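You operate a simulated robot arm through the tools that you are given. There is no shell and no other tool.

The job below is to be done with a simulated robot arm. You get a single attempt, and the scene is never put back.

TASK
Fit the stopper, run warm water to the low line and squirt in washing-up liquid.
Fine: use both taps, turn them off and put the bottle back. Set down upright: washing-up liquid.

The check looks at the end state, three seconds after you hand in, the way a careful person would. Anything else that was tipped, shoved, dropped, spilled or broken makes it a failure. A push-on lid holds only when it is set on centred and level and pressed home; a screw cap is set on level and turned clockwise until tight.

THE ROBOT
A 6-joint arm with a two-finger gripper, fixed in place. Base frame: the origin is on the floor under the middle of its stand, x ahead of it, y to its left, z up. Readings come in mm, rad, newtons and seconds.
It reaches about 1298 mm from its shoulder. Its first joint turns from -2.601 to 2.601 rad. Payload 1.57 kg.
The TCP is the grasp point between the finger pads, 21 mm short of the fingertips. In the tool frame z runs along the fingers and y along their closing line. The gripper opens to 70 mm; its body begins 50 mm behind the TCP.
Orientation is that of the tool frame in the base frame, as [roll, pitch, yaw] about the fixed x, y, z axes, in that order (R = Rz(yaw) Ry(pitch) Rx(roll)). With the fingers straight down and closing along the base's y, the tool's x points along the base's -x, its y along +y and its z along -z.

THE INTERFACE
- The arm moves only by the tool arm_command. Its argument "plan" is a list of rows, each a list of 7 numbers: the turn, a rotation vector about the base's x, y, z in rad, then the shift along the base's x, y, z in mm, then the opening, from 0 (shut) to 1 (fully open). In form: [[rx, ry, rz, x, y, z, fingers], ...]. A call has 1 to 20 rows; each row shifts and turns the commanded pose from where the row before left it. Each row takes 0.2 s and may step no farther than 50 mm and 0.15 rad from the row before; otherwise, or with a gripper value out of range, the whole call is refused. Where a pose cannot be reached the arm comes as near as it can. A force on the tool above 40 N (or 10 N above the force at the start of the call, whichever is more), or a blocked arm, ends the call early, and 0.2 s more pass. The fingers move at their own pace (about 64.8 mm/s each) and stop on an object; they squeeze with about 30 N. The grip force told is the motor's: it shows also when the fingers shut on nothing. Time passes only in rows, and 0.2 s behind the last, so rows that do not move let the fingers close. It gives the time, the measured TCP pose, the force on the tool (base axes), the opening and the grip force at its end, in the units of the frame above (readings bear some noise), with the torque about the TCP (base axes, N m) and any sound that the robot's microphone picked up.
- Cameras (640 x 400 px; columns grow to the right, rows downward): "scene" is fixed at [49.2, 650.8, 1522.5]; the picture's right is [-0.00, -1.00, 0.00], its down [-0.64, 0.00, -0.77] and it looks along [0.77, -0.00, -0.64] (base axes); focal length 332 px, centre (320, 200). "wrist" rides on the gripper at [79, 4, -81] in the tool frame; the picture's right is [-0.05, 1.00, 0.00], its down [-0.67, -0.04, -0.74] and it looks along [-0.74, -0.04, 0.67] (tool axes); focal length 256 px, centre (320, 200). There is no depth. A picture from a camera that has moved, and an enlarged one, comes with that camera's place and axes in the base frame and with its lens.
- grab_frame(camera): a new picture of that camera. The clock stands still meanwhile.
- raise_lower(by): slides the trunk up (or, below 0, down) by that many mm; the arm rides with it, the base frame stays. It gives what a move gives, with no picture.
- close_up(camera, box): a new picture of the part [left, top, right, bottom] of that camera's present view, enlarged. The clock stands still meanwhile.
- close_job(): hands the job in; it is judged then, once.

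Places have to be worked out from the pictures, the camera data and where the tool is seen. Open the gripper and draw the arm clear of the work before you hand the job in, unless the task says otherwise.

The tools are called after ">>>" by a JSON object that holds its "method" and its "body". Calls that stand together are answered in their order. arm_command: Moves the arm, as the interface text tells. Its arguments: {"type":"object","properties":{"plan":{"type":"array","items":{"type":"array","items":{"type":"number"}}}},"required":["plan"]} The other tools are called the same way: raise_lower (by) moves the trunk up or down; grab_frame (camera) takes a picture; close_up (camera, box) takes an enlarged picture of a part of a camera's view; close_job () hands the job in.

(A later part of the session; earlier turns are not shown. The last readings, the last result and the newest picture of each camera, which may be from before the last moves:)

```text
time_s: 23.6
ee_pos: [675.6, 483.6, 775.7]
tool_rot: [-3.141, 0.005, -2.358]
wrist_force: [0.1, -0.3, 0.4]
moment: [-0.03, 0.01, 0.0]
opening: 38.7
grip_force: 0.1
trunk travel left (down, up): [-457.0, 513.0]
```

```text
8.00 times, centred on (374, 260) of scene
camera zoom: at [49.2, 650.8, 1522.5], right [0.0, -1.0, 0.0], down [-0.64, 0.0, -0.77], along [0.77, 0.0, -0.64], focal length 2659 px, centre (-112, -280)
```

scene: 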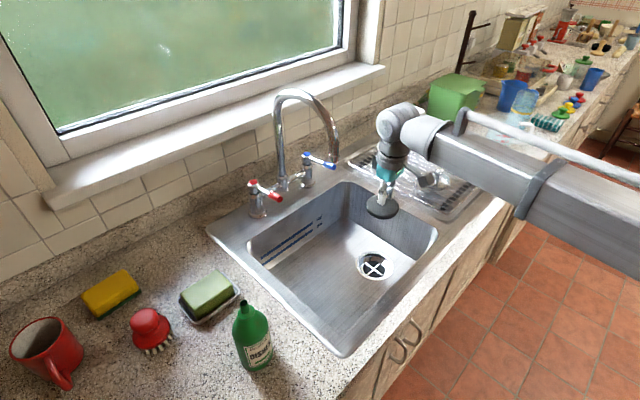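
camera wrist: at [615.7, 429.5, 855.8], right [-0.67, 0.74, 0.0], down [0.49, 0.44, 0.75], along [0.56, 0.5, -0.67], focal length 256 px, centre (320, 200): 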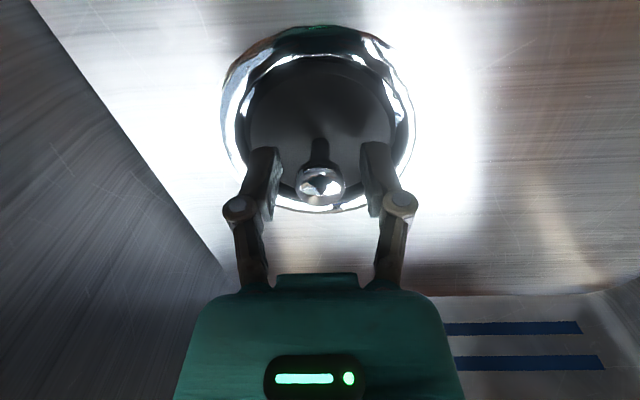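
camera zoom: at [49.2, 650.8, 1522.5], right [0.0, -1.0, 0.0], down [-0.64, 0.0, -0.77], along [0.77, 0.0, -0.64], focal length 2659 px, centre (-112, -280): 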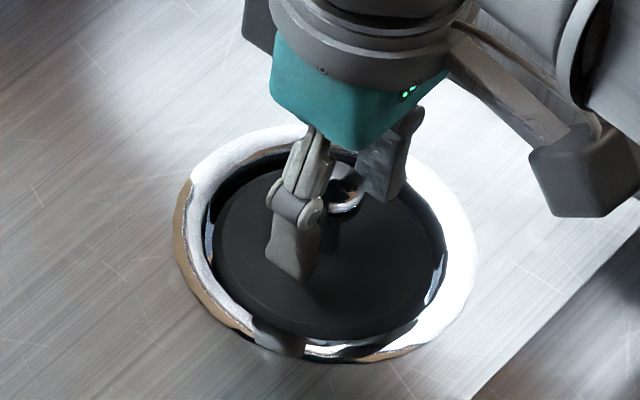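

The gripper has let go and the knob stands free. I raise 110 mm and inspect the seating.

>>> {"method": "raise_lower", "body": {"by": 110}}

>>> {"method": "grab_frame", "body": {"camera": "wrist"}}

>>> {"method": "close_up", "body": {"camera": "scene", "box": [334, 235, 414, 285]}}

>>> {"method": "close_up", "body": {"camera": "wrist", "box": [240, 0, 400, 100]}}

```text
time_s: 25.0
ee_pos: [675.4, 483.8, 885.7]
tool_rot: [3.141, 0.005, -2.356]
wrist_force: [-0.2, -0.8, 0.2]
moment: [0.03, 0.01, -0.02]
opening: 38.5
grip_force: 0.1
trunk travel left (down, up): [-567.0, 403.0]
```

```text
taken
camera wrist: at [615.7, 429.6, 965.8], right [-0.67, 0.74, 0.0], down [0.49, 0.44, 0.75], along [0.56, 0.5, -0.67], focal length 256 px, centre (320, 200)
```

wrist: 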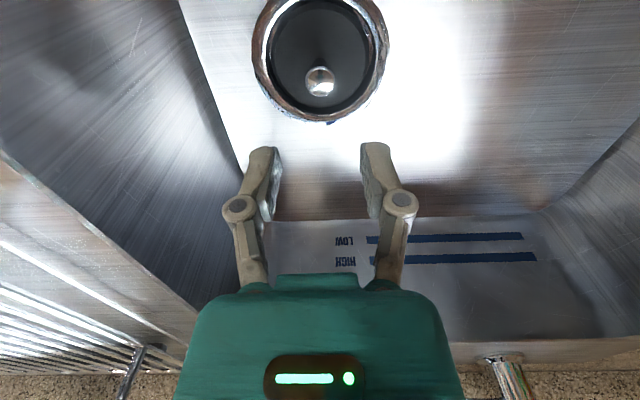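

```text
8.00 times, centred on (374, 260) of scene
camera zoom: at [49.2, 650.8, 1522.5], right [0.0, -1.0, 0.0], down [-0.64, 0.0, -0.77], along [0.77, 0.0, -0.64], focal length 2659 px, centre (-112, -280)
```

zoom: 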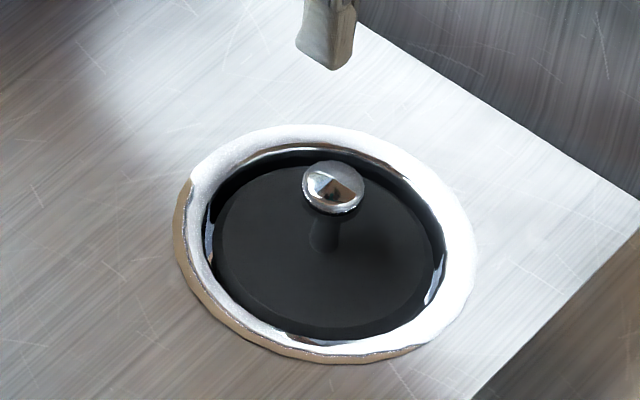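

```text
4.00 times, centred on (320, 50) of wrist
camera zoom: at [615.7, 429.6, 965.8], right [-0.67, 0.74, 0.0], down [0.49, 0.44, 0.75], along [0.56, 0.5, -0.67], focal length 1024 px, centre (320, 800)
```

zoom: 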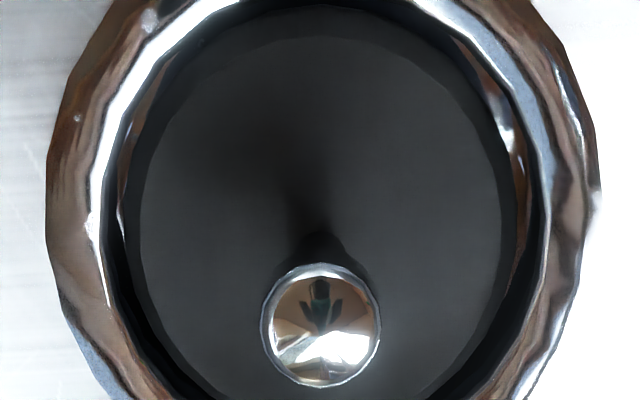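

The stopper sits level and centred in the recess. Next the taps: I raise clear, move above the blue lever at about (793, 608) and look down to find it exactly.

>>> {"method": "raise_lower", "body": {"by": 234}}

>>> {"method": "arm_command", "body": {"plan": [[0, 0, 0, 29, 31, 0, 0.55], [0, 0, 0, 29, 31, 0, 0.55], [0, 0, 0, 29, 31, 0, 0.55], [0, 0, 0, 0, 0, 0, 0.55]]}}

>>> {"method": "grab_frame", "body": {"camera": "wrist"}}

>>> {"method": "grab_frame", "body": {"camera": "scene"}}

```text
time_s: 27.5
ee_pos: [676.2, 483.4, 1119.5]
tool_rot: [-3.141, 0.003, -2.357]
wrist_force: [0.1, -0.8, 0.2]
moment: [0.01, -0.02, -0.03]
opening: 38.7
grip_force: 0.2
trunk travel left (down, up): [-801.0, 169.0]
```

```text
time_s: 28.5
ee_pos: [761.9, 579.9, 1118.6]
tool_rot: [-3.14, 0.004, -2.357]
wrist_force: [-0.4, 0.4, 0.4]
moment: [0.0, 0.01, 0.03]
opening: 38.4
grip_force: 0.0
trunk travel left (down, up): [-801.0, 169.0]
```

```text
taken
camera wrist: at [702.2, 525.5, 1199.9], right [-0.67, 0.74, 0.0], down [0.49, 0.44, 0.75], along [0.56, 0.5, -0.67], focal length 256 px, centre (320, 200)
```

wrist: 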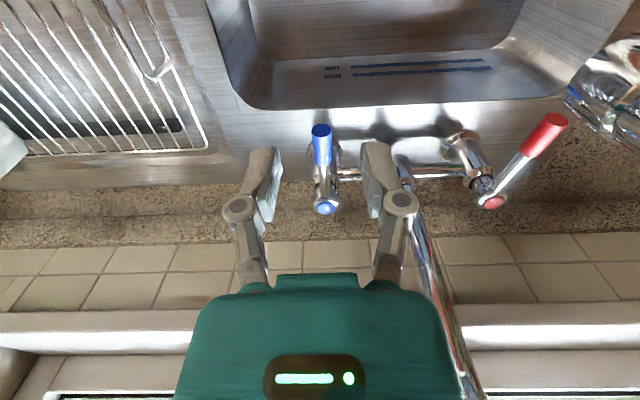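

```text
taken
```

scene: 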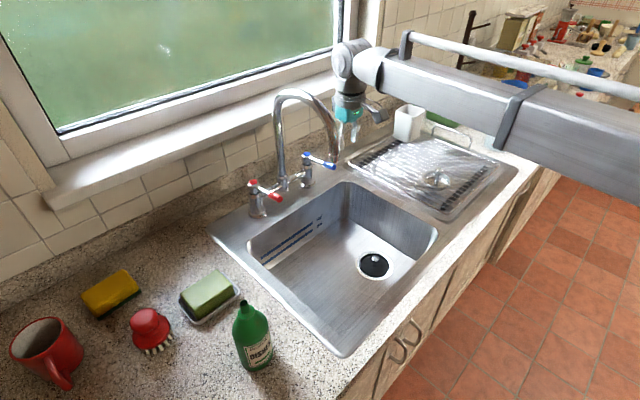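

The blue lever tip is confirmed at (790, 606) and its pivot at (865, 680), both on u ≈ 131. I move so the open fingers straddle the lever about 80 mm from the pivot, then lower over it.

>>> {"method": "arm_command", "body": {"plan": [[0, 0, 0, 21.5, 20, 0, 0.55], [0, 0, 0, 21.5, 20, 0, 0.55], [0, 0, 0, 0, 0, 0, 0.55]]}}

>>> {"method": "raise_lower", "body": {"by": -60}}

>>> {"method": "grab_frame", "body": {"camera": "wrist"}}

>>> {"method": "close_up", "body": {"camera": "scene", "box": [240, 30, 432, 150]}}

```text
time_s: 29.3
ee_pos: [802.7, 618.7, 1119.2]
tool_rot: [-3.141, 0.003, -2.355]
wrist_force: [0.4, -0.6, 0.8]
moment: [0.01, 0.0, 0.02]
opening: 38.7
grip_force: 0.0
trunk travel left (down, up): [-801.0, 169.0]
```

```text
time_s: 30.3
ee_pos: [802.5, 619.3, 1058.9]
tool_rot: [3.141, 0.003, -2.357]
wrist_force: [0.2, -0.4, -0.4]
moment: [-0.02, 0.02, 0.02]
opening: 38.6
grip_force: 0.1
trunk travel left (down, up): [-741.0, 229.0]
```

```text
taken
camera wrist: at [743.0, 564.7, 1140.0], right [-0.67, 0.74, 0.0], down [0.49, 0.44, 0.75], along [0.56, 0.5, -0.66], focal length 256 px, centre (320, 200)
```

wrist: 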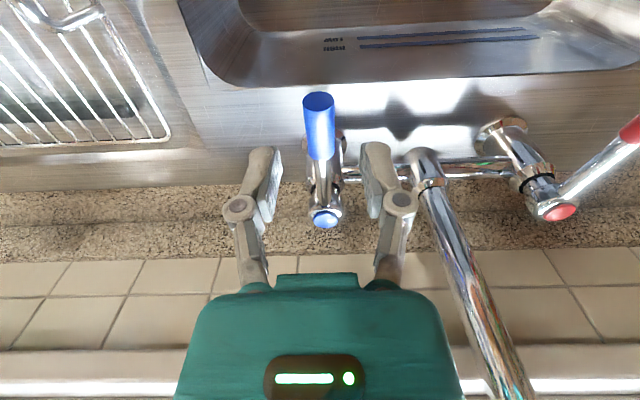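

```text
3.33 times, centred on (336, 90) of scene
camera zoom: at [49.2, 650.8, 1522.5], right [0.0, -1.0, 0.0], down [-0.64, 0.0, -0.77], along [0.77, 0.0, -0.64], focal length 1108 px, centre (267, 567)
```

zoom: 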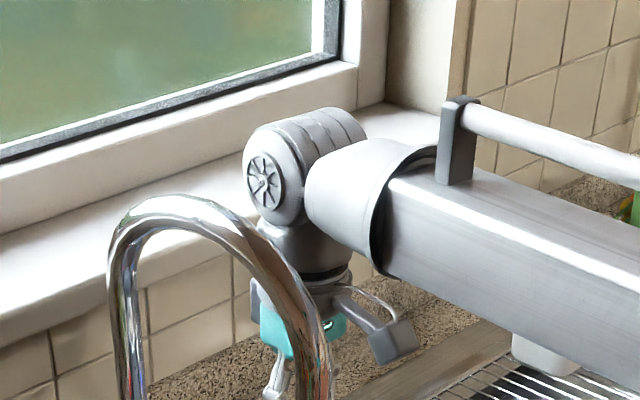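

The lever is centred between the fingers and the wrist clears the spout. I lower 46 mm so the fingers cage the lever.

>>> {"method": "raise_lower", "body": {"by": -46}}

>>> {"method": "grab_frame", "body": {"camera": "wrist"}}

>>> {"method": "close_up", "body": {"camera": "scene", "box": [240, 60, 432, 180]}}

```text
time_s: 31.2
ee_pos: [802.6, 618.6, 1013.8]
tool_rot: [-3.14, 0.004, -2.355]
wrist_force: [-0.8, 0.3, 0.0]
moment: [0.03, -0.01, 0.04]
opening: 38.3
grip_force: 0.2
trunk travel left (down, up): [-695.0, 275.0]
```

```text
taken
camera wrist: at [743.0, 564.7, 1093.9], right [-0.67, 0.74, 0.0], down [0.49, 0.44, 0.75], along [0.56, 0.5, -0.67], focal length 256 px, centre (320, 200)
```

wrist: 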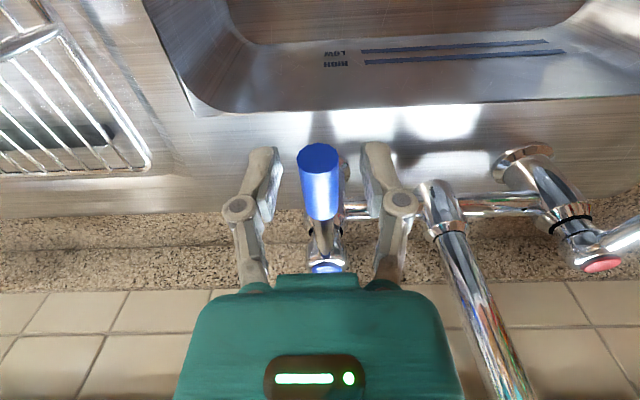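

```text
3.33 times, centred on (336, 120) of scene
camera zoom: at [49.2, 650.8, 1522.5], right [0.0, -1.0, 0.0], down [-0.64, 0.0, -0.77], along [0.77, 0.0, -0.64], focal length 1108 px, centre (267, 467)
```

zoom: 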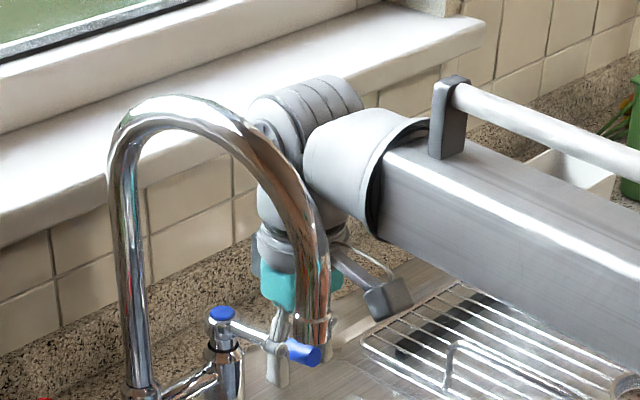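

The lever is caged. I narrow the fingers and turn it 0.2 rad outward, anticlockwise from above, to learn which way it opens.

>>> {"method": "arm_command", "body": {"plan": [[0, 0, 0, 0, 0, 0, 0.32], [0, 0, 0, 0, 0, 0, 0.3], [0, 0, 0.1, 6.3, -5.9, 0, 0.3], [0, 0, 0.1, 6.9, -5.2, 0, 0.3], [0, 0, 0, 0, 0, 0, 0.3]]}}

>>> {"method": "grab_frame", "body": {"camera": "wrist"}}

>>> {"method": "grab_frame", "body": {"camera": "scene"}}

```text
time_s: 32.4
ee_pos: [816.6, 607.7, 1014.8]
tool_rot: [-3.14, 0.002, -2.154]
wrist_force: [-0.6, -0.6, 0.4]
moment: [0.01, 0.01, 0.0]
opening: 21.2
grip_force: 0.6
trunk travel left (down, up): [-695.0, 275.0]
```

```text
taken
camera wrist: at [768.8, 542.6, 1093.8], right [-0.8, 0.59, 0.0], down [0.4, 0.53, 0.75], along [0.44, 0.6, -0.67], focal length 256 px, centre (320, 200)
```

wrist: 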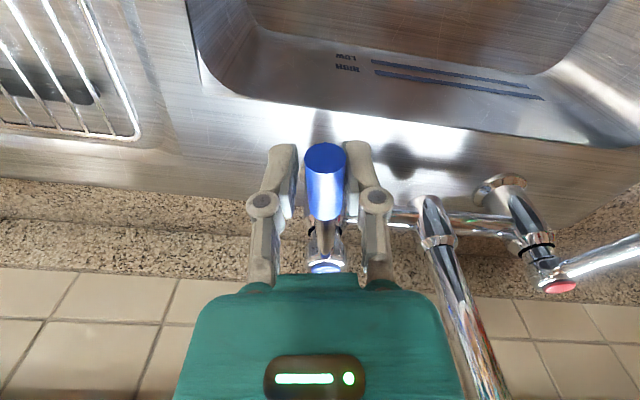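

```text
taken
```

scene: 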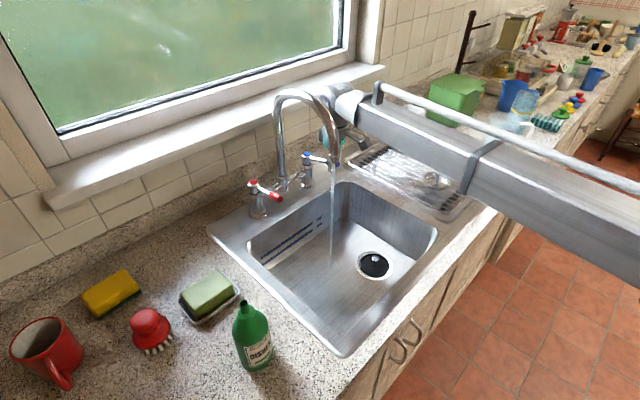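

Water runs from the spout, so outward opens the blue tap. I turn it to about 0.6 rad, then release and lift off.

>>> {"method": "arm_command", "body": {"plan": [[0, 0, 0.1, 7.4, -4.5, 0, 0.3], [0, 0, 0.1, 7.8, -3.7, 0, 0.3], [0, 0, 0.1, 8.1, -3.0, 0, 0.3], [0, 0, 0.1, 8.5, -2.1, 0, 0.3], [0, 0, 0, 0, 0, 0, 0.45], [0, 0, 0, 0, 0, 0, 0.55]]}}

>>> {"method": "raise_lower", "body": {"by": 60}}

>>> {"method": "grab_frame", "body": {"camera": "wrist"}}

>>> {"method": "grab_frame", "body": {"camera": "scene"}}

```text
time_s: 33.8
ee_pos: [848.0, 594.9, 1014.3]
tool_rot: [-3.141, 0.004, -1.757]
wrist_force: [0.3, 0.1, 0.0]
moment: [0.04, -0.03, 0.01]
opening: 38.5
grip_force: 0.1
trunk travel left (down, up): [-695.0, 275.0]
```

```text
time_s: 34.8
ee_pos: [847.6, 596.1, 1073.8]
tool_rot: [3.141, 0.004, -1.757]
wrist_force: [-0.4, 0.2, 0.0]
moment: [0.0, -0.05, 0.0]
opening: 38.5
grip_force: 0.0
trunk travel left (down, up): [-755.0, 215.0]
```

```text
taken
camera wrist: at [828.7, 516.8, 1153.7], right [-0.97, 0.24, 0.0], down [0.16, 0.65, 0.75], along [0.18, 0.73, -0.67], focal length 256 px, centre (320, 200)
```

wrist: 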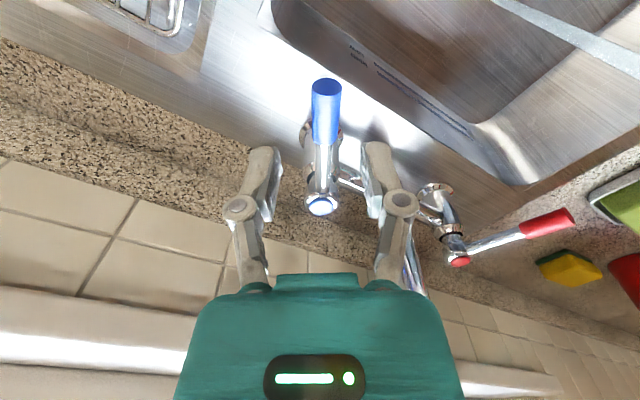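

```text
taken
```

scene: 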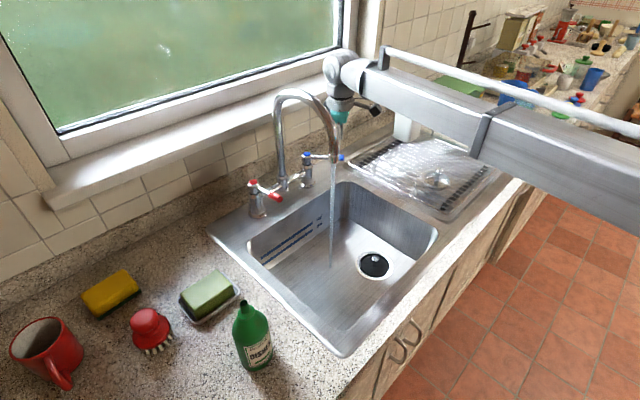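

The blue tap is partly open and running well. I retract around the spout and come in above the red lever.

>>> {"method": "arm_command", "body": {"plan": [[0, 0, -0.12, -41, -24.5, 0, 0.55], [0, 0, -0.12, -41, -24.5, 0, 0.55], [0, 0, -0.12, -41, -24.5, 0, 0.55], [0, 0, -0.12, -41, -24.5, 0, 0.55], [0, 0, -0.12, -40, -24, 0, 0.55], [0, 0, 0, -32, 32, 0, 0.55], [0, 0, 0, -32, 32, 0, 0.55], [0, 0, 0, -32, 32, 0, 0.55], [0, 0, 0, -31.5, 31.5, 0, 0.55], [0, 0, 0, 31, 31, 0, 0.55], [0, 0, 0, 31, 31, 0, 0.55], [0, 0, 0, 31, 31, 0, 0.55], [0, 0, 0, 31, 31, 0, 0.55], [0, 0, 0, 0, 0, 0, 0.55]]}}

>>> {"method": "grab_frame", "body": {"camera": "wrist"}}

>>> {"method": "grab_frame", "body": {"camera": "scene"}}

```text
time_s: 37.8
ee_pos: [637.9, 726.2, 1074.5]
tool_rot: [-3.14, 0.003, -2.356]
wrist_force: [-0.2, -0.3, -0.1]
moment: [0.02, -0.01, 0.0]
opening: 38.7
grip_force: 0.0
trunk travel left (down, up): [-755.0, 215.0]
```

```text
taken
camera wrist: at [578.7, 671.7, 1153.9], right [-0.67, 0.74, 0.0], down [0.49, 0.44, 0.75], along [0.56, 0.5, -0.67], focal length 256 px, centre (320, 200)
```

wrist: 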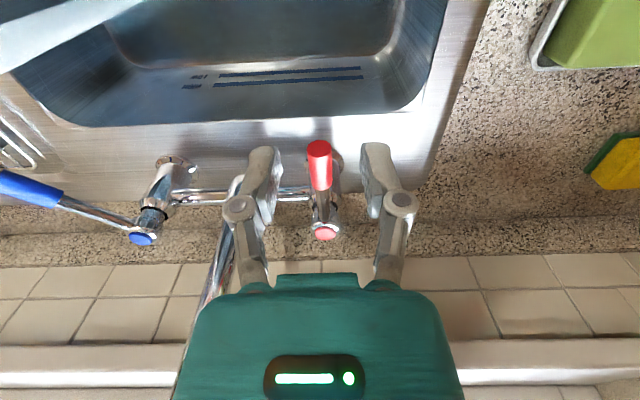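

```text
taken
```

scene: 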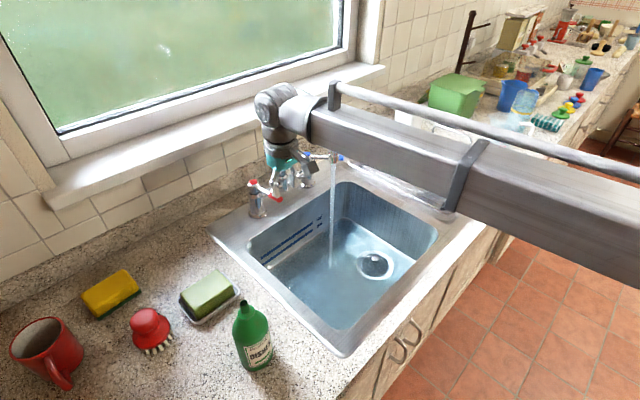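

Water is already pooling, so I check how far it has risen before doing anything else; the clock stands still while I look.

>>> {"method": "close_up", "body": {"camera": "scene", "box": [240, 180, 440, 305]}}

>>> {"method": "close_up", "body": {"camera": "wrist", "box": [0, 0, 480, 300]}}

>>> {"method": "close_up", "body": {"camera": "scene", "box": [240, 190, 336, 250]}}

```text
3.20 times, centred on (340, 242) of scene
camera zoom: at [49.2, 650.8, 1522.5], right [0.0, -1.0, 0.0], down [-0.64, 0.0, -0.77], along [0.77, 0.0, -0.64], focal length 1064 px, centre (256, 64)
```

zoom: 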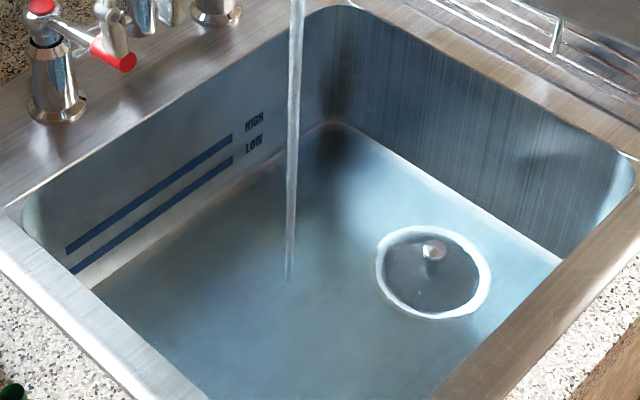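

```text
1.33 times, centred on (240, 150) of wrist
camera zoom: at [578.7, 671.7, 1153.9], right [-0.67, 0.74, 0.0], down [0.49, 0.44, 0.75], along [0.56, 0.5, -0.67], focal length 341 px, centre (427, 267)
```

zoom: 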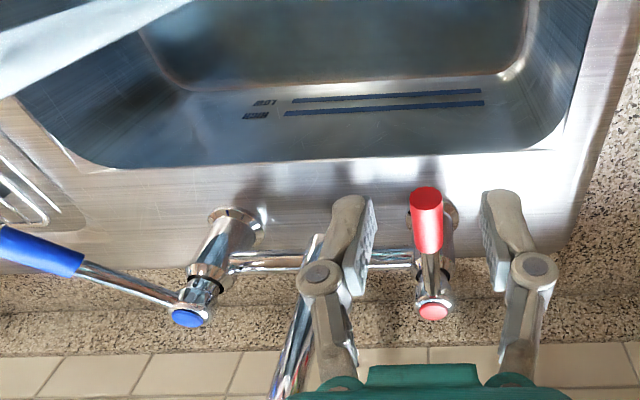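

```text
6.67 times, centred on (288, 220) of scene
camera zoom: at [49.2, 650.8, 1522.5], right [0.0, -1.0, 0.0], down [-0.64, 0.0, -0.77], along [0.77, 0.0, -0.64], focal length 2216 px, centre (533, 67)
```

zoom: 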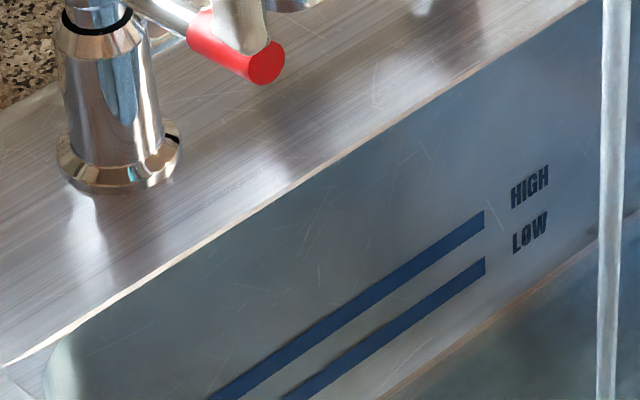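

The level is still only a few millimetres above the floor, about 40 mm below LOW. The red lever tip is at (656, 741) and its pivot at (732, 816), so I move over it, lower and cage it.

>>> {"method": "arm_command", "body": {"plan": [[0, 0, 0, 32.9, 28.6, 0, 0.55], [0, 0, 0, 0, 0, 0, 0.5]]}}

>>> {"method": "raise_lower", "body": {"by": -60}}

>>> {"method": "grab_frame", "body": {"camera": "wrist"}}

>>> {"method": "close_up", "body": {"camera": "scene", "box": [240, 180, 440, 305]}}

```text
time_s: 38.4
ee_pos: [670.1, 752.8, 1074.7]
tool_rot: [-3.14, 0.004, -2.357]
wrist_force: [-0.3, -0.7, -0.3]
moment: [-0.01, -0.03, 0.02]
opening: 35.2
grip_force: 0.1
trunk travel left (down, up): [-755.0, 215.0]
```

```text
time_s: 39.4
ee_pos: [670.0, 752.8, 1013.5]
tool_rot: [3.141, 0.003, -2.357]
wrist_force: [-0.8, 0.3, -0.7]
moment: [-0.01, 0.01, 0.0]
opening: 35.0
grip_force: 0.0
trunk travel left (down, up): [-695.0, 275.0]
```

```text
taken
camera wrist: at [610.3, 698.8, 1094.0], right [-0.67, 0.74, 0.0], down [0.49, 0.44, 0.75], along [0.56, 0.5, -0.66], focal length 256 px, centre (320, 200)
```

wrist: 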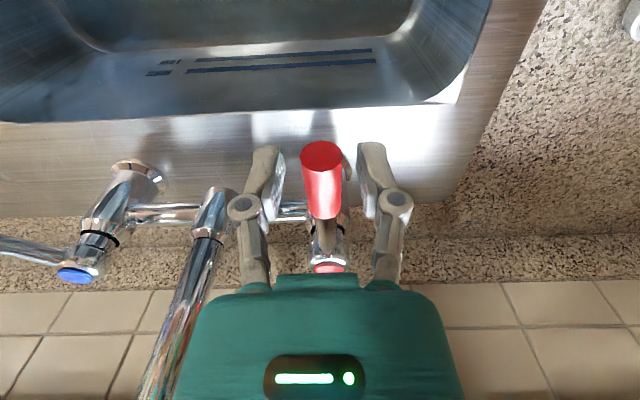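

```text
3.20 times, centred on (340, 242) of scene
camera zoom: at [49.2, 650.8, 1522.5], right [0.0, -1.0, 0.0], down [-0.64, 0.0, -0.77], along [0.77, 0.0, -0.64], focal length 1064 px, centre (256, 64)
```

zoom: 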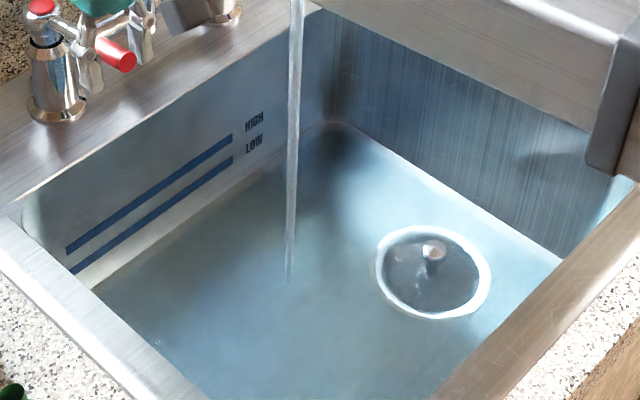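

The red lever is caged. I turn it outward, clockwise from above, to about 0.6 rad.

>>> {"method": "arm_command", "body": {"plan": [[0, 0, 0, 0, 0, 0, 0.3], [0, 0, -0.1, -5.75, 6.4, 0, 0.3], [0, 0, -0.1, -5.1, 6.95, 0, 0.3], [0, 0, -0.1, -4.4, 7.4, 0, 0.3], [0, 0, -0.1, -3.6, 7.8, 0, 0.3], [0, 0, -0.1, -2.8, 8.1, 0, 0.3], [0, 0, -0.1, -2.0, 8.4, 0, 0.3]]}}

>>> {"method": "close_up", "body": {"camera": "scene", "box": [240, 180, 440, 305]}}

>>> {"method": "grab_frame", "body": {"camera": "wrist"}}

```text
time_s: 41.0
ee_pos: [646.8, 797.0, 1014.1]
tool_rot: [3.14, 0.004, -2.957]
wrist_force: [0.0, -0.3, -0.2]
moment: [0.02, 0.01, -0.02]
opening: 21.3
grip_force: 0.2
trunk travel left (down, up): [-695.0, 275.0]
```

```text
3.20 times, centred on (340, 242) of scene
camera zoom: at [49.2, 650.8, 1522.5], right [0.0, -1.0, 0.0], down [-0.64, 0.0, -0.77], along [0.77, 0.0, -0.64], focal length 1064 px, centre (256, 64)
```

zoom: 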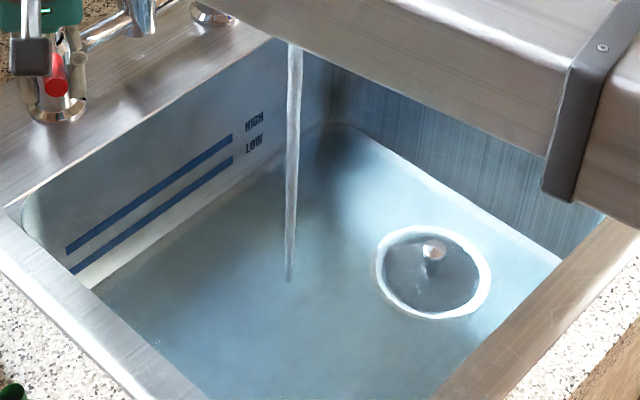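

```text
taken
camera wrist: at [566.8, 786.7, 1093.8], right [-0.13, 0.99, 0.0], down [0.66, 0.09, 0.75], along [0.74, 0.1, -0.67], focal length 256 px, centre (320, 200)
```

wrist: 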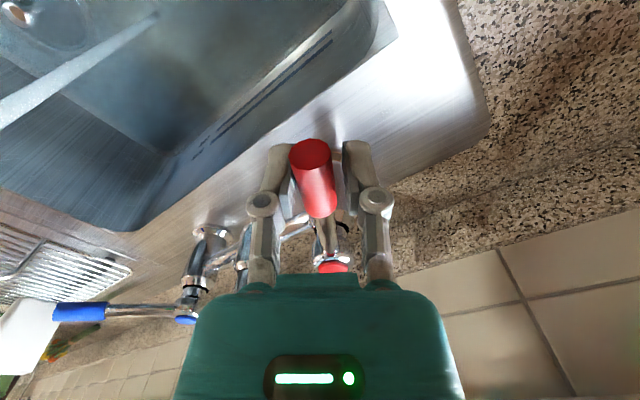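

Both taps are running. I take a baseline of the water line against the marks, then wait about two seconds and measure the rise rate.

>>> {"method": "close_up", "body": {"camera": "scene", "box": [240, 190, 336, 250]}}

>>> {"method": "close_up", "body": {"camera": "scene", "box": [342, 230, 422, 280]}}

>>> {"method": "arm_command", "body": {"plan": [[0, 0, 0, 0, 0, 0, 0.3], [0, 0, 0, 0, 0, 0, 0.3], [0, 0, 0, 0, 0, 0, 0.3], [0, 0, 0, 0, 0, 0, 0.3], [0, 0, 0, 0, 0, 0, 0.3], [0, 0, 0, 0, 0, 0, 0.3], [0, 0, 0, 0, 0, 0, 0.3], [0, 0, 0, 0, 0, 0, 0.3], [0, 0, 0, 0, 0, 0, 0.3]]}}

>>> {"method": "close_up", "body": {"camera": "scene", "box": [240, 190, 336, 250]}}

>>> {"method": "close_up", "body": {"camera": "scene", "box": [342, 230, 422, 280]}}

```text
6.67 times, centred on (288, 220) of scene
camera zoom: at [49.2, 650.8, 1522.5], right [0.0, -1.0, 0.0], down [-0.64, 0.0, -0.77], along [0.77, 0.0, -0.64], focal length 2216 px, centre (533, 67)
```

zoom: 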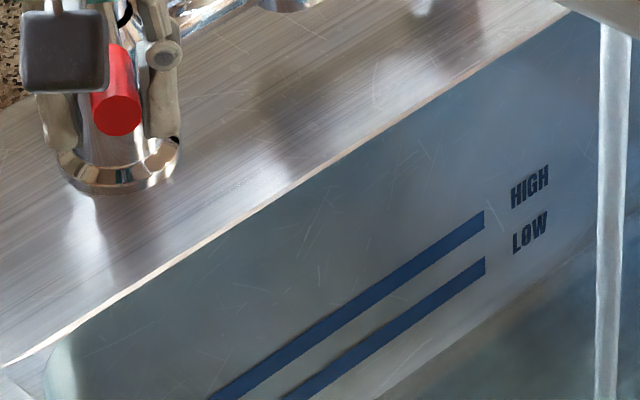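

```text
8.00 times, centred on (382, 255) of scene
camera zoom: at [49.2, 650.8, 1522.5], right [0.0, -1.0, 0.0], down [-0.64, 0.0, -0.77], along [0.77, 0.0, -0.64], focal length 2659 px, centre (-176, -240)
```

zoom: 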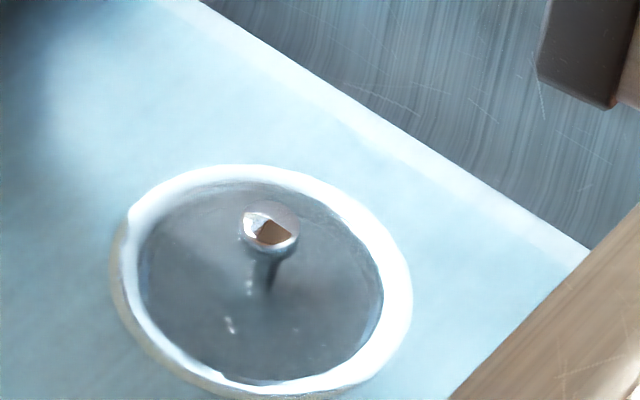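

```text
time_s: 43.0
ee_pos: [646.1, 797.7, 1015.7]
tool_rot: [3.141, 0.004, -2.955]
wrist_force: [-0.3, 1.2, 0.1]
moment: [0.0, 0.0, 0.02]
opening: 20.8
grip_force: 0.0
trunk travel left (down, up): [-695.0, 275.0]
```

```text
6.67 times, centred on (288, 220) of scene
camera zoom: at [49.2, 650.8, 1522.5], right [0.0, -1.0, 0.0], down [-0.64, 0.0, -0.77], along [0.77, 0.0, -0.64], focal length 2216 px, centre (533, 67)
```

zoom: 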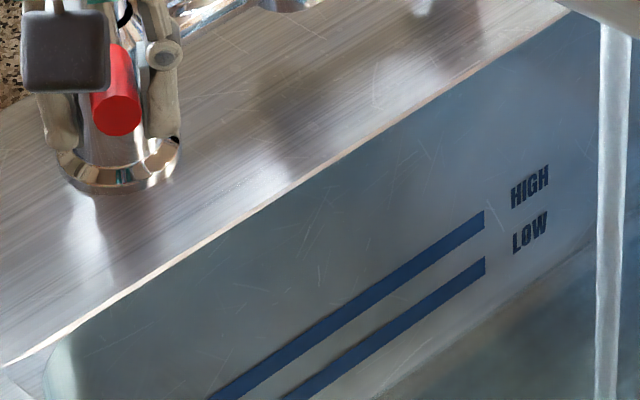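

```text
8.00 times, centred on (382, 255) of scene
camera zoom: at [49.2, 650.8, 1522.5], right [0.0, -1.0, 0.0], down [-0.64, 0.0, -0.77], along [0.77, 0.0, -0.64], focal length 2659 px, centre (-176, -240)
```

zoom: 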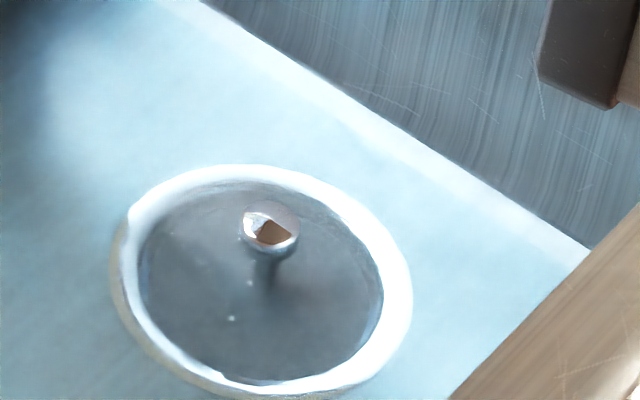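

Two seconds made little difference, so the level rises slowly. I wait 4 s more to get a rate.

>>> {"method": "arm_command", "body": {"plan": [[0, 0, 0, 0, 0, 0, 0.3], [0, 0, 0, 0, 0, 0, 0.3], [0, 0, 0, 0, 0, 0, 0.3], [0, 0, 0, 0, 0, 0, 0.3], [0, 0, 0, 0, 0, 0, 0.3], [0, 0, 0, 0, 0, 0, 0.3], [0, 0, 0, 0, 0, 0, 0.3], [0, 0, 0, 0, 0, 0, 0.3], [0, 0, 0, 0, 0, 0, 0.3], [0, 0, 0, 0, 0, 0, 0.3], [0, 0, 0, 0, 0, 0, 0.3], [0, 0, 0, 0, 0, 0, 0.3], [0, 0, 0, 0, 0, 0, 0.3], [0, 0, 0, 0, 0, 0, 0.3], [0, 0, 0, 0, 0, 0, 0.3], [0, 0, 0, 0, 0, 0, 0.3], [0, 0, 0, 0, 0, 0, 0.3], [0, 0, 0, 0, 0, 0, 0.3], [0, 0, 0, 0, 0, 0, 0.3]]}}

>>> {"method": "close_up", "body": {"camera": "scene", "box": [240, 190, 336, 250]}}

>>> {"method": "close_up", "body": {"camera": "scene", "box": [342, 230, 422, 280]}}

>>> {"method": "close_up", "body": {"camera": "wrist", "box": [0, 0, 400, 250]}}

```text
time_s: 47.0
ee_pos: [645.8, 798.7, 1013.6]
tool_rot: [-3.141, 0.004, -2.957]
wrist_force: [-0.8, 0.5, 0.2]
moment: [-0.01, 0.01, 0.0]
opening: 21.0
grip_force: 0.1
trunk travel left (down, up): [-695.0, 275.0]
```

```text
6.67 times, centred on (288, 220) of scene
camera zoom: at [49.2, 650.8, 1522.5], right [0.0, -1.0, 0.0], down [-0.64, 0.0, -0.77], along [0.77, 0.0, -0.64], focal length 2216 px, centre (533, 67)
```

zoom: 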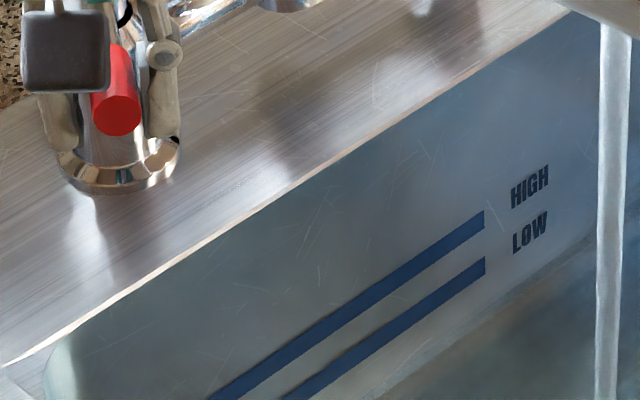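

```text
8.00 times, centred on (382, 255) of scene
camera zoom: at [49.2, 650.8, 1522.5], right [0.0, -1.0, 0.0], down [-0.64, 0.0, -0.77], along [0.77, 0.0, -0.64], focal length 2659 px, centre (-176, -240)
```

zoom: 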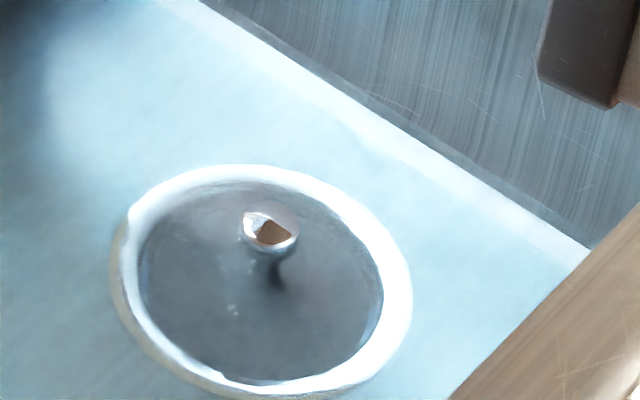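

```text
1.60 times, centred on (200, 125) of wrist
camera zoom: at [566.8, 786.4, 1093.8], right [-0.13, 0.99, 0.0], down [0.66, 0.09, 0.75], along [0.74, 0.1, -0.67], focal length 410 px, centre (512, 320)
```

zoom: 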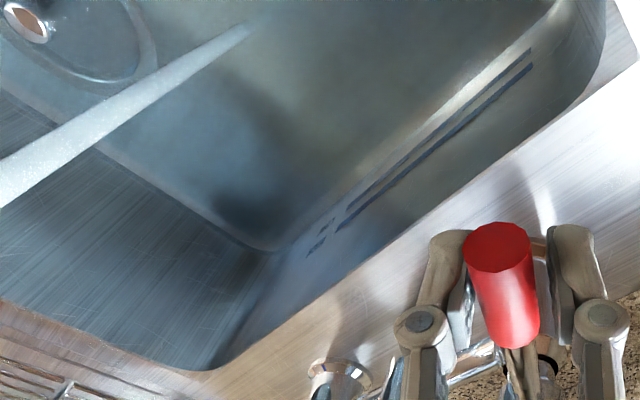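

A faint water line now shows on the walls. It rises about 1 mm/s with about 30 mm still to go to LOW. Cold had a head start, so I will close it first: I release red and go back to the blue lever.

>>> {"method": "arm_command", "body": {"plan": [[0, 0, 0, 0, 0, 0, 0.45], [0, 0, 0, 0, 0, 0, 0.55]]}}

>>> {"method": "raise_lower", "body": {"by": 60}}

>>> {"method": "arm_command", "body": {"plan": [[0, 0, 0.08, -26, -39.4, 0, 0.55], [0, 0, 0.08, -26, -39.4, 0, 0.55], [0, 0, 0.08, -26, -39.4, 0, 0.55], [0, 0, 0.08, -26, -39.4, 0, 0.55], [0, 0, 0.08, -26, -39.4, 0, 0.55], [0, 0, 0.08, 28.3, -28.3, 0, 0.55], [0, 0, 0.08, 28.3, -28.3, 0, 0.55], [0, 0, 0.08, 28.3, -28.3, 0, 0.55], [0, 0, 0.08, 28.3, -28.3, 0, 0.55], [0, 0, 0.08, 28.3, -28.3, 0, 0.55], [0, 0, 0.08, 38, 27.2, 0, 0.55], [0, 0, 0.08, 38, 27.2, 0, 0.55], [0, 0, 0.08, 38, 27.2, 0, 0.55], [0, 0, 0.08, 38, 27.2, 0, 0.55], [0, 0, 0.08, 38, 27.2, 0, 0.55], [0, 0, 0, 0, 0, 0, 0.55]]}}

>>> {"method": "grab_frame", "body": {"camera": "wrist"}}

>>> {"method": "close_up", "body": {"camera": "scene", "box": [240, 180, 440, 305]}}

>>> {"method": "close_up", "body": {"camera": "scene", "box": [240, 190, 336, 250]}}

```text
time_s: 47.6
ee_pos: [646.5, 797.7, 1014.1]
tool_rot: [3.141, 0.003, -2.956]
wrist_force: [0.5, 0.4, -0.4]
moment: [0.02, -0.01, 0.0]
opening: 38.3
grip_force: 0.1
trunk travel left (down, up): [-695.0, 275.0]
```

```text
time_s: 48.6
ee_pos: [645.0, 798.1, 1073.6]
tool_rot: [3.14, 0.001, -2.958]
wrist_force: [-0.7, 0.1, -0.2]
moment: [0.0, 0.04, -0.01]
opening: 38.8
grip_force: 0.1
trunk travel left (down, up): [-755.0, 215.0]
```

```text
time_s: 52.0
ee_pos: [848.1, 593.1, 1073.7]
tool_rot: [-3.141, 0.006, -1.756]
wrist_force: [0.1, 0.2, 0.2]
moment: [-0.04, 0.02, 0.01]
opening: 38.4
grip_force: 0.1
trunk travel left (down, up): [-755.0, 215.0]
```

```text
taken
camera wrist: at [828.0, 514.8, 1153.9], right [-0.97, 0.24, 0.0], down [0.16, 0.65, 0.75], along [0.18, 0.73, -0.67], focal length 256 px, centre (320, 200)
```

wrist: 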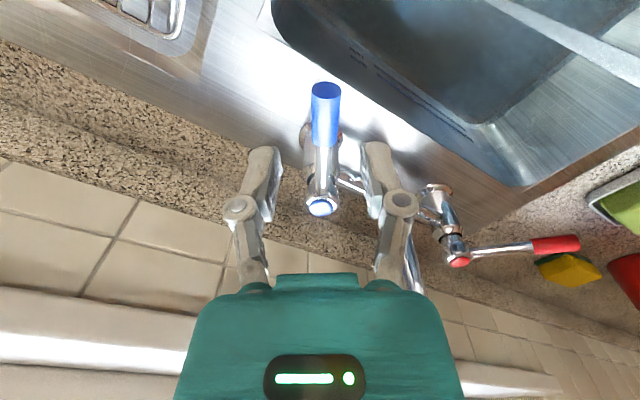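

```text
3.20 times, centred on (340, 242) of scene
camera zoom: at [49.2, 650.8, 1522.5], right [0.0, -1.0, 0.0], down [-0.64, 0.0, -0.77], along [0.77, 0.0, -0.64], focal length 1064 px, centre (256, 64)
```

zoom: 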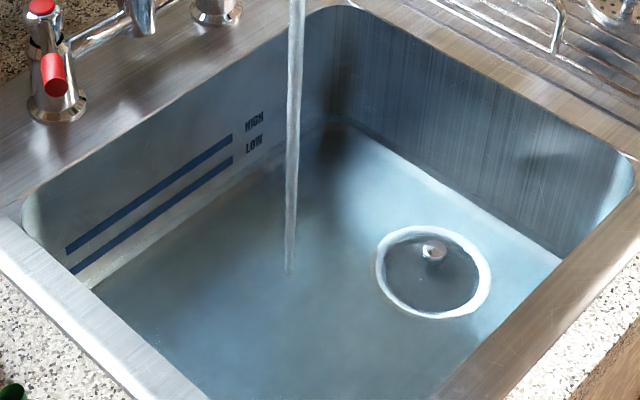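

```text
6.67 times, centred on (288, 220) of scene
camera zoom: at [49.2, 650.8, 1522.5], right [0.0, -1.0, 0.0], down [-0.64, 0.0, -0.77], along [0.77, 0.0, -0.64], focal length 2216 px, centre (533, 67)
```

zoom: 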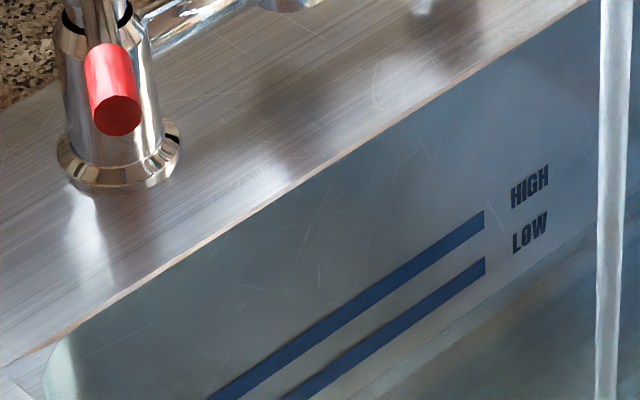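

The water line is now about 43 zoomed pixels below LOW and rises about 2 px/s. I lower onto the blue lever and wait there, watching the line.

>>> {"method": "raise_lower", "body": {"by": -60}}

>>> {"method": "arm_command", "body": {"plan": [[0, 0, 0, 0, 0, 0, 0.3], [0, 0, 0, 0, 0, 0, 0.3], [0, 0, 0, 0, 0, 0, 0.3], [0, 0, 0, 0, 0, 0, 0.3], [0, 0, 0, 0, 0, 0, 0.3], [0, 0, 0, 0, 0, 0, 0.3], [0, 0, 0, 0, 0, 0, 0.3], [0, 0, 0, 0, 0, 0, 0.3], [0, 0, 0, 0, 0, 0, 0.3], [0, 0, 0, 0, 0, 0, 0.3], [0, 0, 0, 0, 0, 0, 0.3], [0, 0, 0, 0, 0, 0, 0.3], [0, 0, 0, 0, 0, 0, 0.3], [0, 0, 0, 0, 0, 0, 0.3]]}}

>>> {"method": "close_up", "body": {"camera": "scene", "box": [240, 190, 336, 250]}}

>>> {"method": "close_up", "body": {"camera": "scene", "box": [240, 180, 440, 305]}}

>>> {"method": "grab_frame", "body": {"camera": "wrist"}}

```text
time_s: 53.0
ee_pos: [846.7, 594.3, 1013.5]
tool_rot: [3.141, 0.002, -1.759]
wrist_force: [0.1, -0.2, -0.1]
moment: [0.03, -0.01, 0.0]
opening: 38.6
grip_force: 0.2
trunk travel left (down, up): [-695.0, 275.0]
```

```text
time_s: 56.0
ee_pos: [847.5, 594.6, 1014.4]
tool_rot: [-3.141, 0.002, -1.755]
wrist_force: [-0.1, 0.2, 0.8]
moment: [-0.01, -0.02, -0.01]
opening: 21.3
grip_force: 0.1
trunk travel left (down, up): [-695.0, 275.0]
```

```text
6.67 times, centred on (288, 220) of scene
camera zoom: at [49.2, 650.8, 1522.5], right [0.0, -1.0, 0.0], down [-0.64, 0.0, -0.77], along [0.77, 0.0, -0.64], focal length 2216 px, centre (533, 67)
```

zoom: 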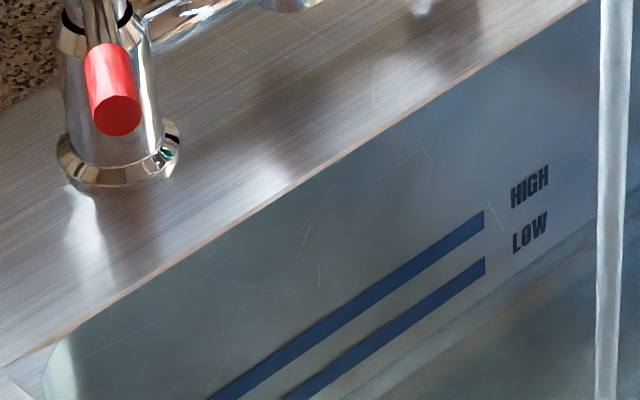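

```text
3.20 times, centred on (340, 242) of scene
camera zoom: at [49.2, 650.8, 1522.5], right [0.0, -1.0, 0.0], down [-0.64, 0.0, -0.77], along [0.77, 0.0, -0.64], focal length 1064 px, centre (256, 64)
```

zoom: 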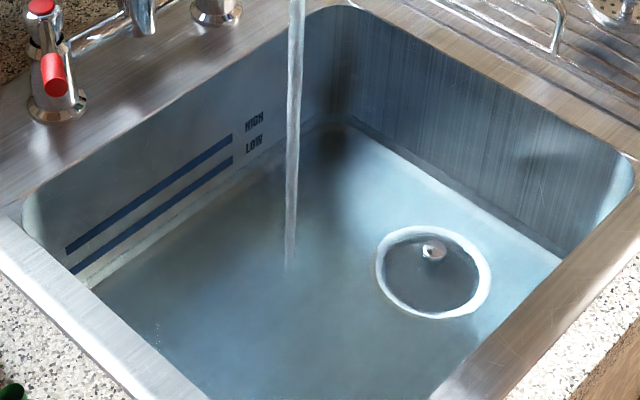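

```text
taken
camera wrist: at [827.9, 514.8, 1093.8], right [-0.97, 0.24, 0.0], down [0.16, 0.65, 0.75], along [0.18, 0.73, -0.67], focal length 256 px, centre (320, 200)
```

wrist: 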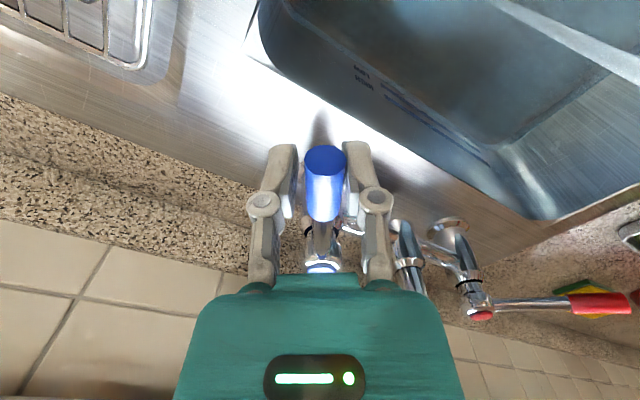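

The gap is now about 34 px, closing at about 2.2 px/s. I wait about 6 s more on the blue lever.

>>> {"method": "arm_command", "body": {"plan": [[0, 0, 0, 0, 0, 0, 0.3], [0, 0, 0, 0, 0, 0, 0.3], [0, 0, 0, 0, 0, 0, 0.3], [0, 0, 0, 0, 0, 0, 0.3], [0, 0, 0, 0, 0, 0, 0.3], [0, 0, 0, 0, 0, 0, 0.3], [0, 0, 0, 0, 0, 0, 0.3], [0, 0, 0, 0, 0, 0, 0.3], [0, 0, 0, 0, 0, 0, 0.3], [0, 0, 0, 0, 0, 0, 0.3], [0, 0, 0, 0, 0, 0, 0.3], [0, 0, 0, 0, 0, 0, 0.3], [0, 0, 0, 0, 0, 0, 0.3], [0, 0, 0, 0, 0, 0, 0.3], [0, 0, 0, 0, 0, 0, 0.3], [0, 0, 0, 0, 0, 0, 0.3], [0, 0, 0, 0, 0, 0, 0.3], [0, 0, 0, 0, 0, 0, 0.3], [0, 0, 0, 0, 0, 0, 0.3], [0, 0, 0, 0, 0, 0, 0.3]]}}

>>> {"method": "close_up", "body": {"camera": "scene", "box": [240, 190, 336, 250]}}

>>> {"method": "close_up", "body": {"camera": "scene", "box": [342, 230, 422, 280]}}

```text
time_s: 60.2
ee_pos: [847.5, 593.3, 1012.1]
tool_rot: [-3.141, 0.003, -1.757]
wrist_force: [0.5, -0.2, -0.1]
moment: [0.02, 0.01, 0.02]
opening: 21.0
grip_force: 0.1
trunk travel left (down, up): [-695.0, 275.0]
```

```text
6.67 times, centred on (288, 220) of scene
camera zoom: at [49.2, 650.8, 1522.5], right [0.0, -1.0, 0.0], down [-0.64, 0.0, -0.77], along [0.77, 0.0, -0.64], focal length 2216 px, centre (533, 67)
```

zoom: 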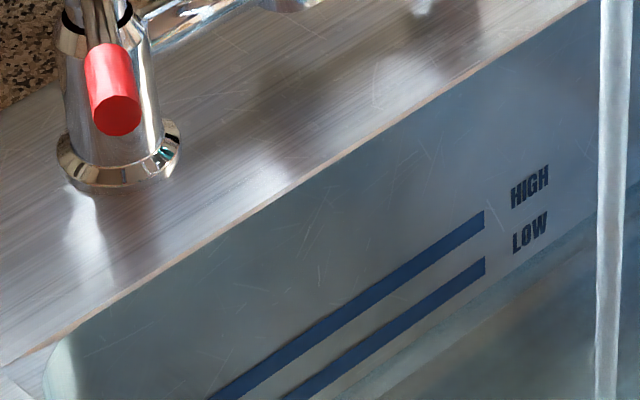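

```text
8.00 times, centred on (382, 255) of scene
camera zoom: at [49.2, 650.8, 1522.5], right [0.0, -1.0, 0.0], down [-0.64, 0.0, -0.77], along [0.77, 0.0, -0.64], focal length 2659 px, centre (-176, -240)
```

zoom: 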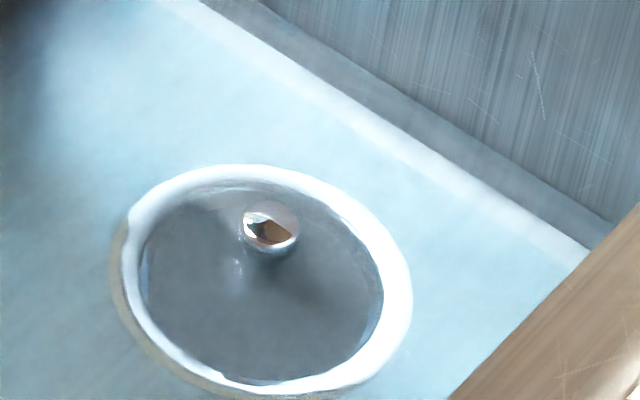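

I enlarge the spot beside the LOW label to read the water line more precisely.

>>> {"method": "close_up", "body": {"camera": "scene", "box": [292, 212, 332, 237]}}

>>> {"method": "close_up", "body": {"camera": "wrist", "box": [320, 40, 560, 190]}}

```text
16.00 times, centred on (312, 224) of scene
camera zoom: at [49.2, 650.8, 1522.5], right [0.0, -1.0, 0.0], down [-0.64, 0.0, -0.77], along [0.77, 0.0, -0.64], focal length 5318 px, centre (448, -192)
```

zoom: 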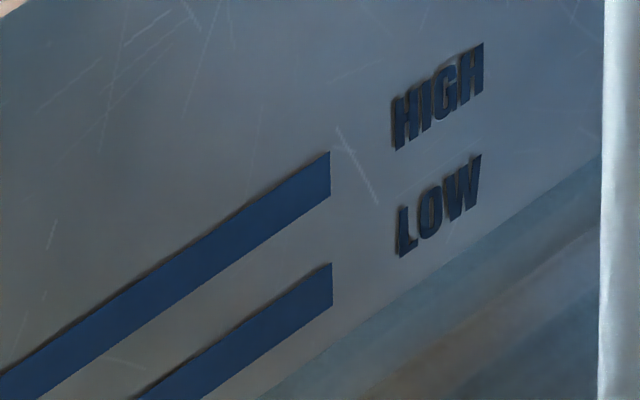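

```text
2.67 times, centred on (440, 115) of wrist
camera zoom: at [827.9, 514.8, 1093.8], right [-0.97, 0.24, 0.0], down [0.16, 0.65, 0.75], along [0.18, 0.73, -0.67], focal length 683 px, centre (0, 427)
```

zoom: 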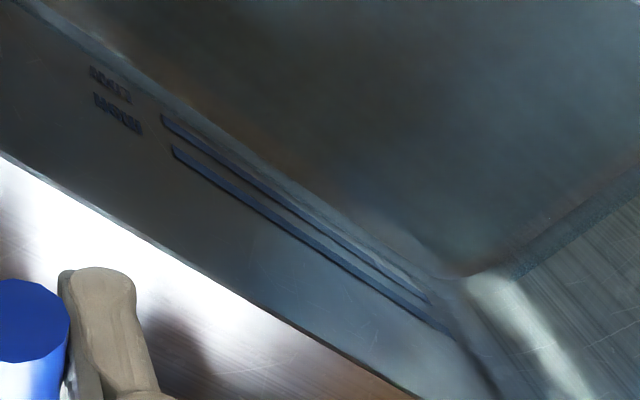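

The water line is 63 px (at 16×) below the centre of the LOW stripe. I wait 3 s and re-measure the rate.

>>> {"method": "arm_command", "body": {"plan": [[0, 0, 0, 0, 0, 0, 0.3], [0, 0, 0, 0, 0, 0, 0.3], [0, 0, 0, 0, 0, 0, 0.3], [0, 0, 0, 0, 0, 0, 0.3], [0, 0, 0, 0, 0, 0, 0.3], [0, 0, 0, 0, 0, 0, 0.3], [0, 0, 0, 0, 0, 0, 0.3], [0, 0, 0, 0, 0, 0, 0.3], [0, 0, 0, 0, 0, 0, 0.3], [0, 0, 0, 0, 0, 0, 0.3], [0, 0, 0, 0, 0, 0, 0.3], [0, 0, 0, 0, 0, 0, 0.3], [0, 0, 0, 0, 0, 0, 0.3], [0, 0, 0, 0, 0, 0, 0.3]]}}

>>> {"method": "close_up", "body": {"camera": "scene", "box": [292, 212, 332, 237]}}

```text
time_s: 63.2
ee_pos: [846.7, 593.0, 1013.6]
tool_rot: [3.141, 0.003, -1.758]
wrist_force: [-0.1, -0.3, -0.2]
moment: [0.0, -0.01, -0.03]
opening: 21.1
grip_force: 0.0
trunk travel left (down, up): [-695.0, 275.0]
```

```text
16.00 times, centred on (312, 224) of scene
camera zoom: at [49.2, 650.8, 1522.5], right [0.0, -1.0, 0.0], down [-0.64, 0.0, -0.77], along [0.77, 0.0, -0.64], focal length 5318 px, centre (448, -192)
```

zoom: 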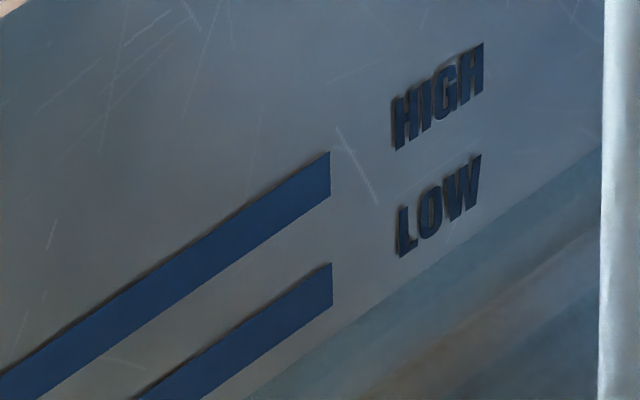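

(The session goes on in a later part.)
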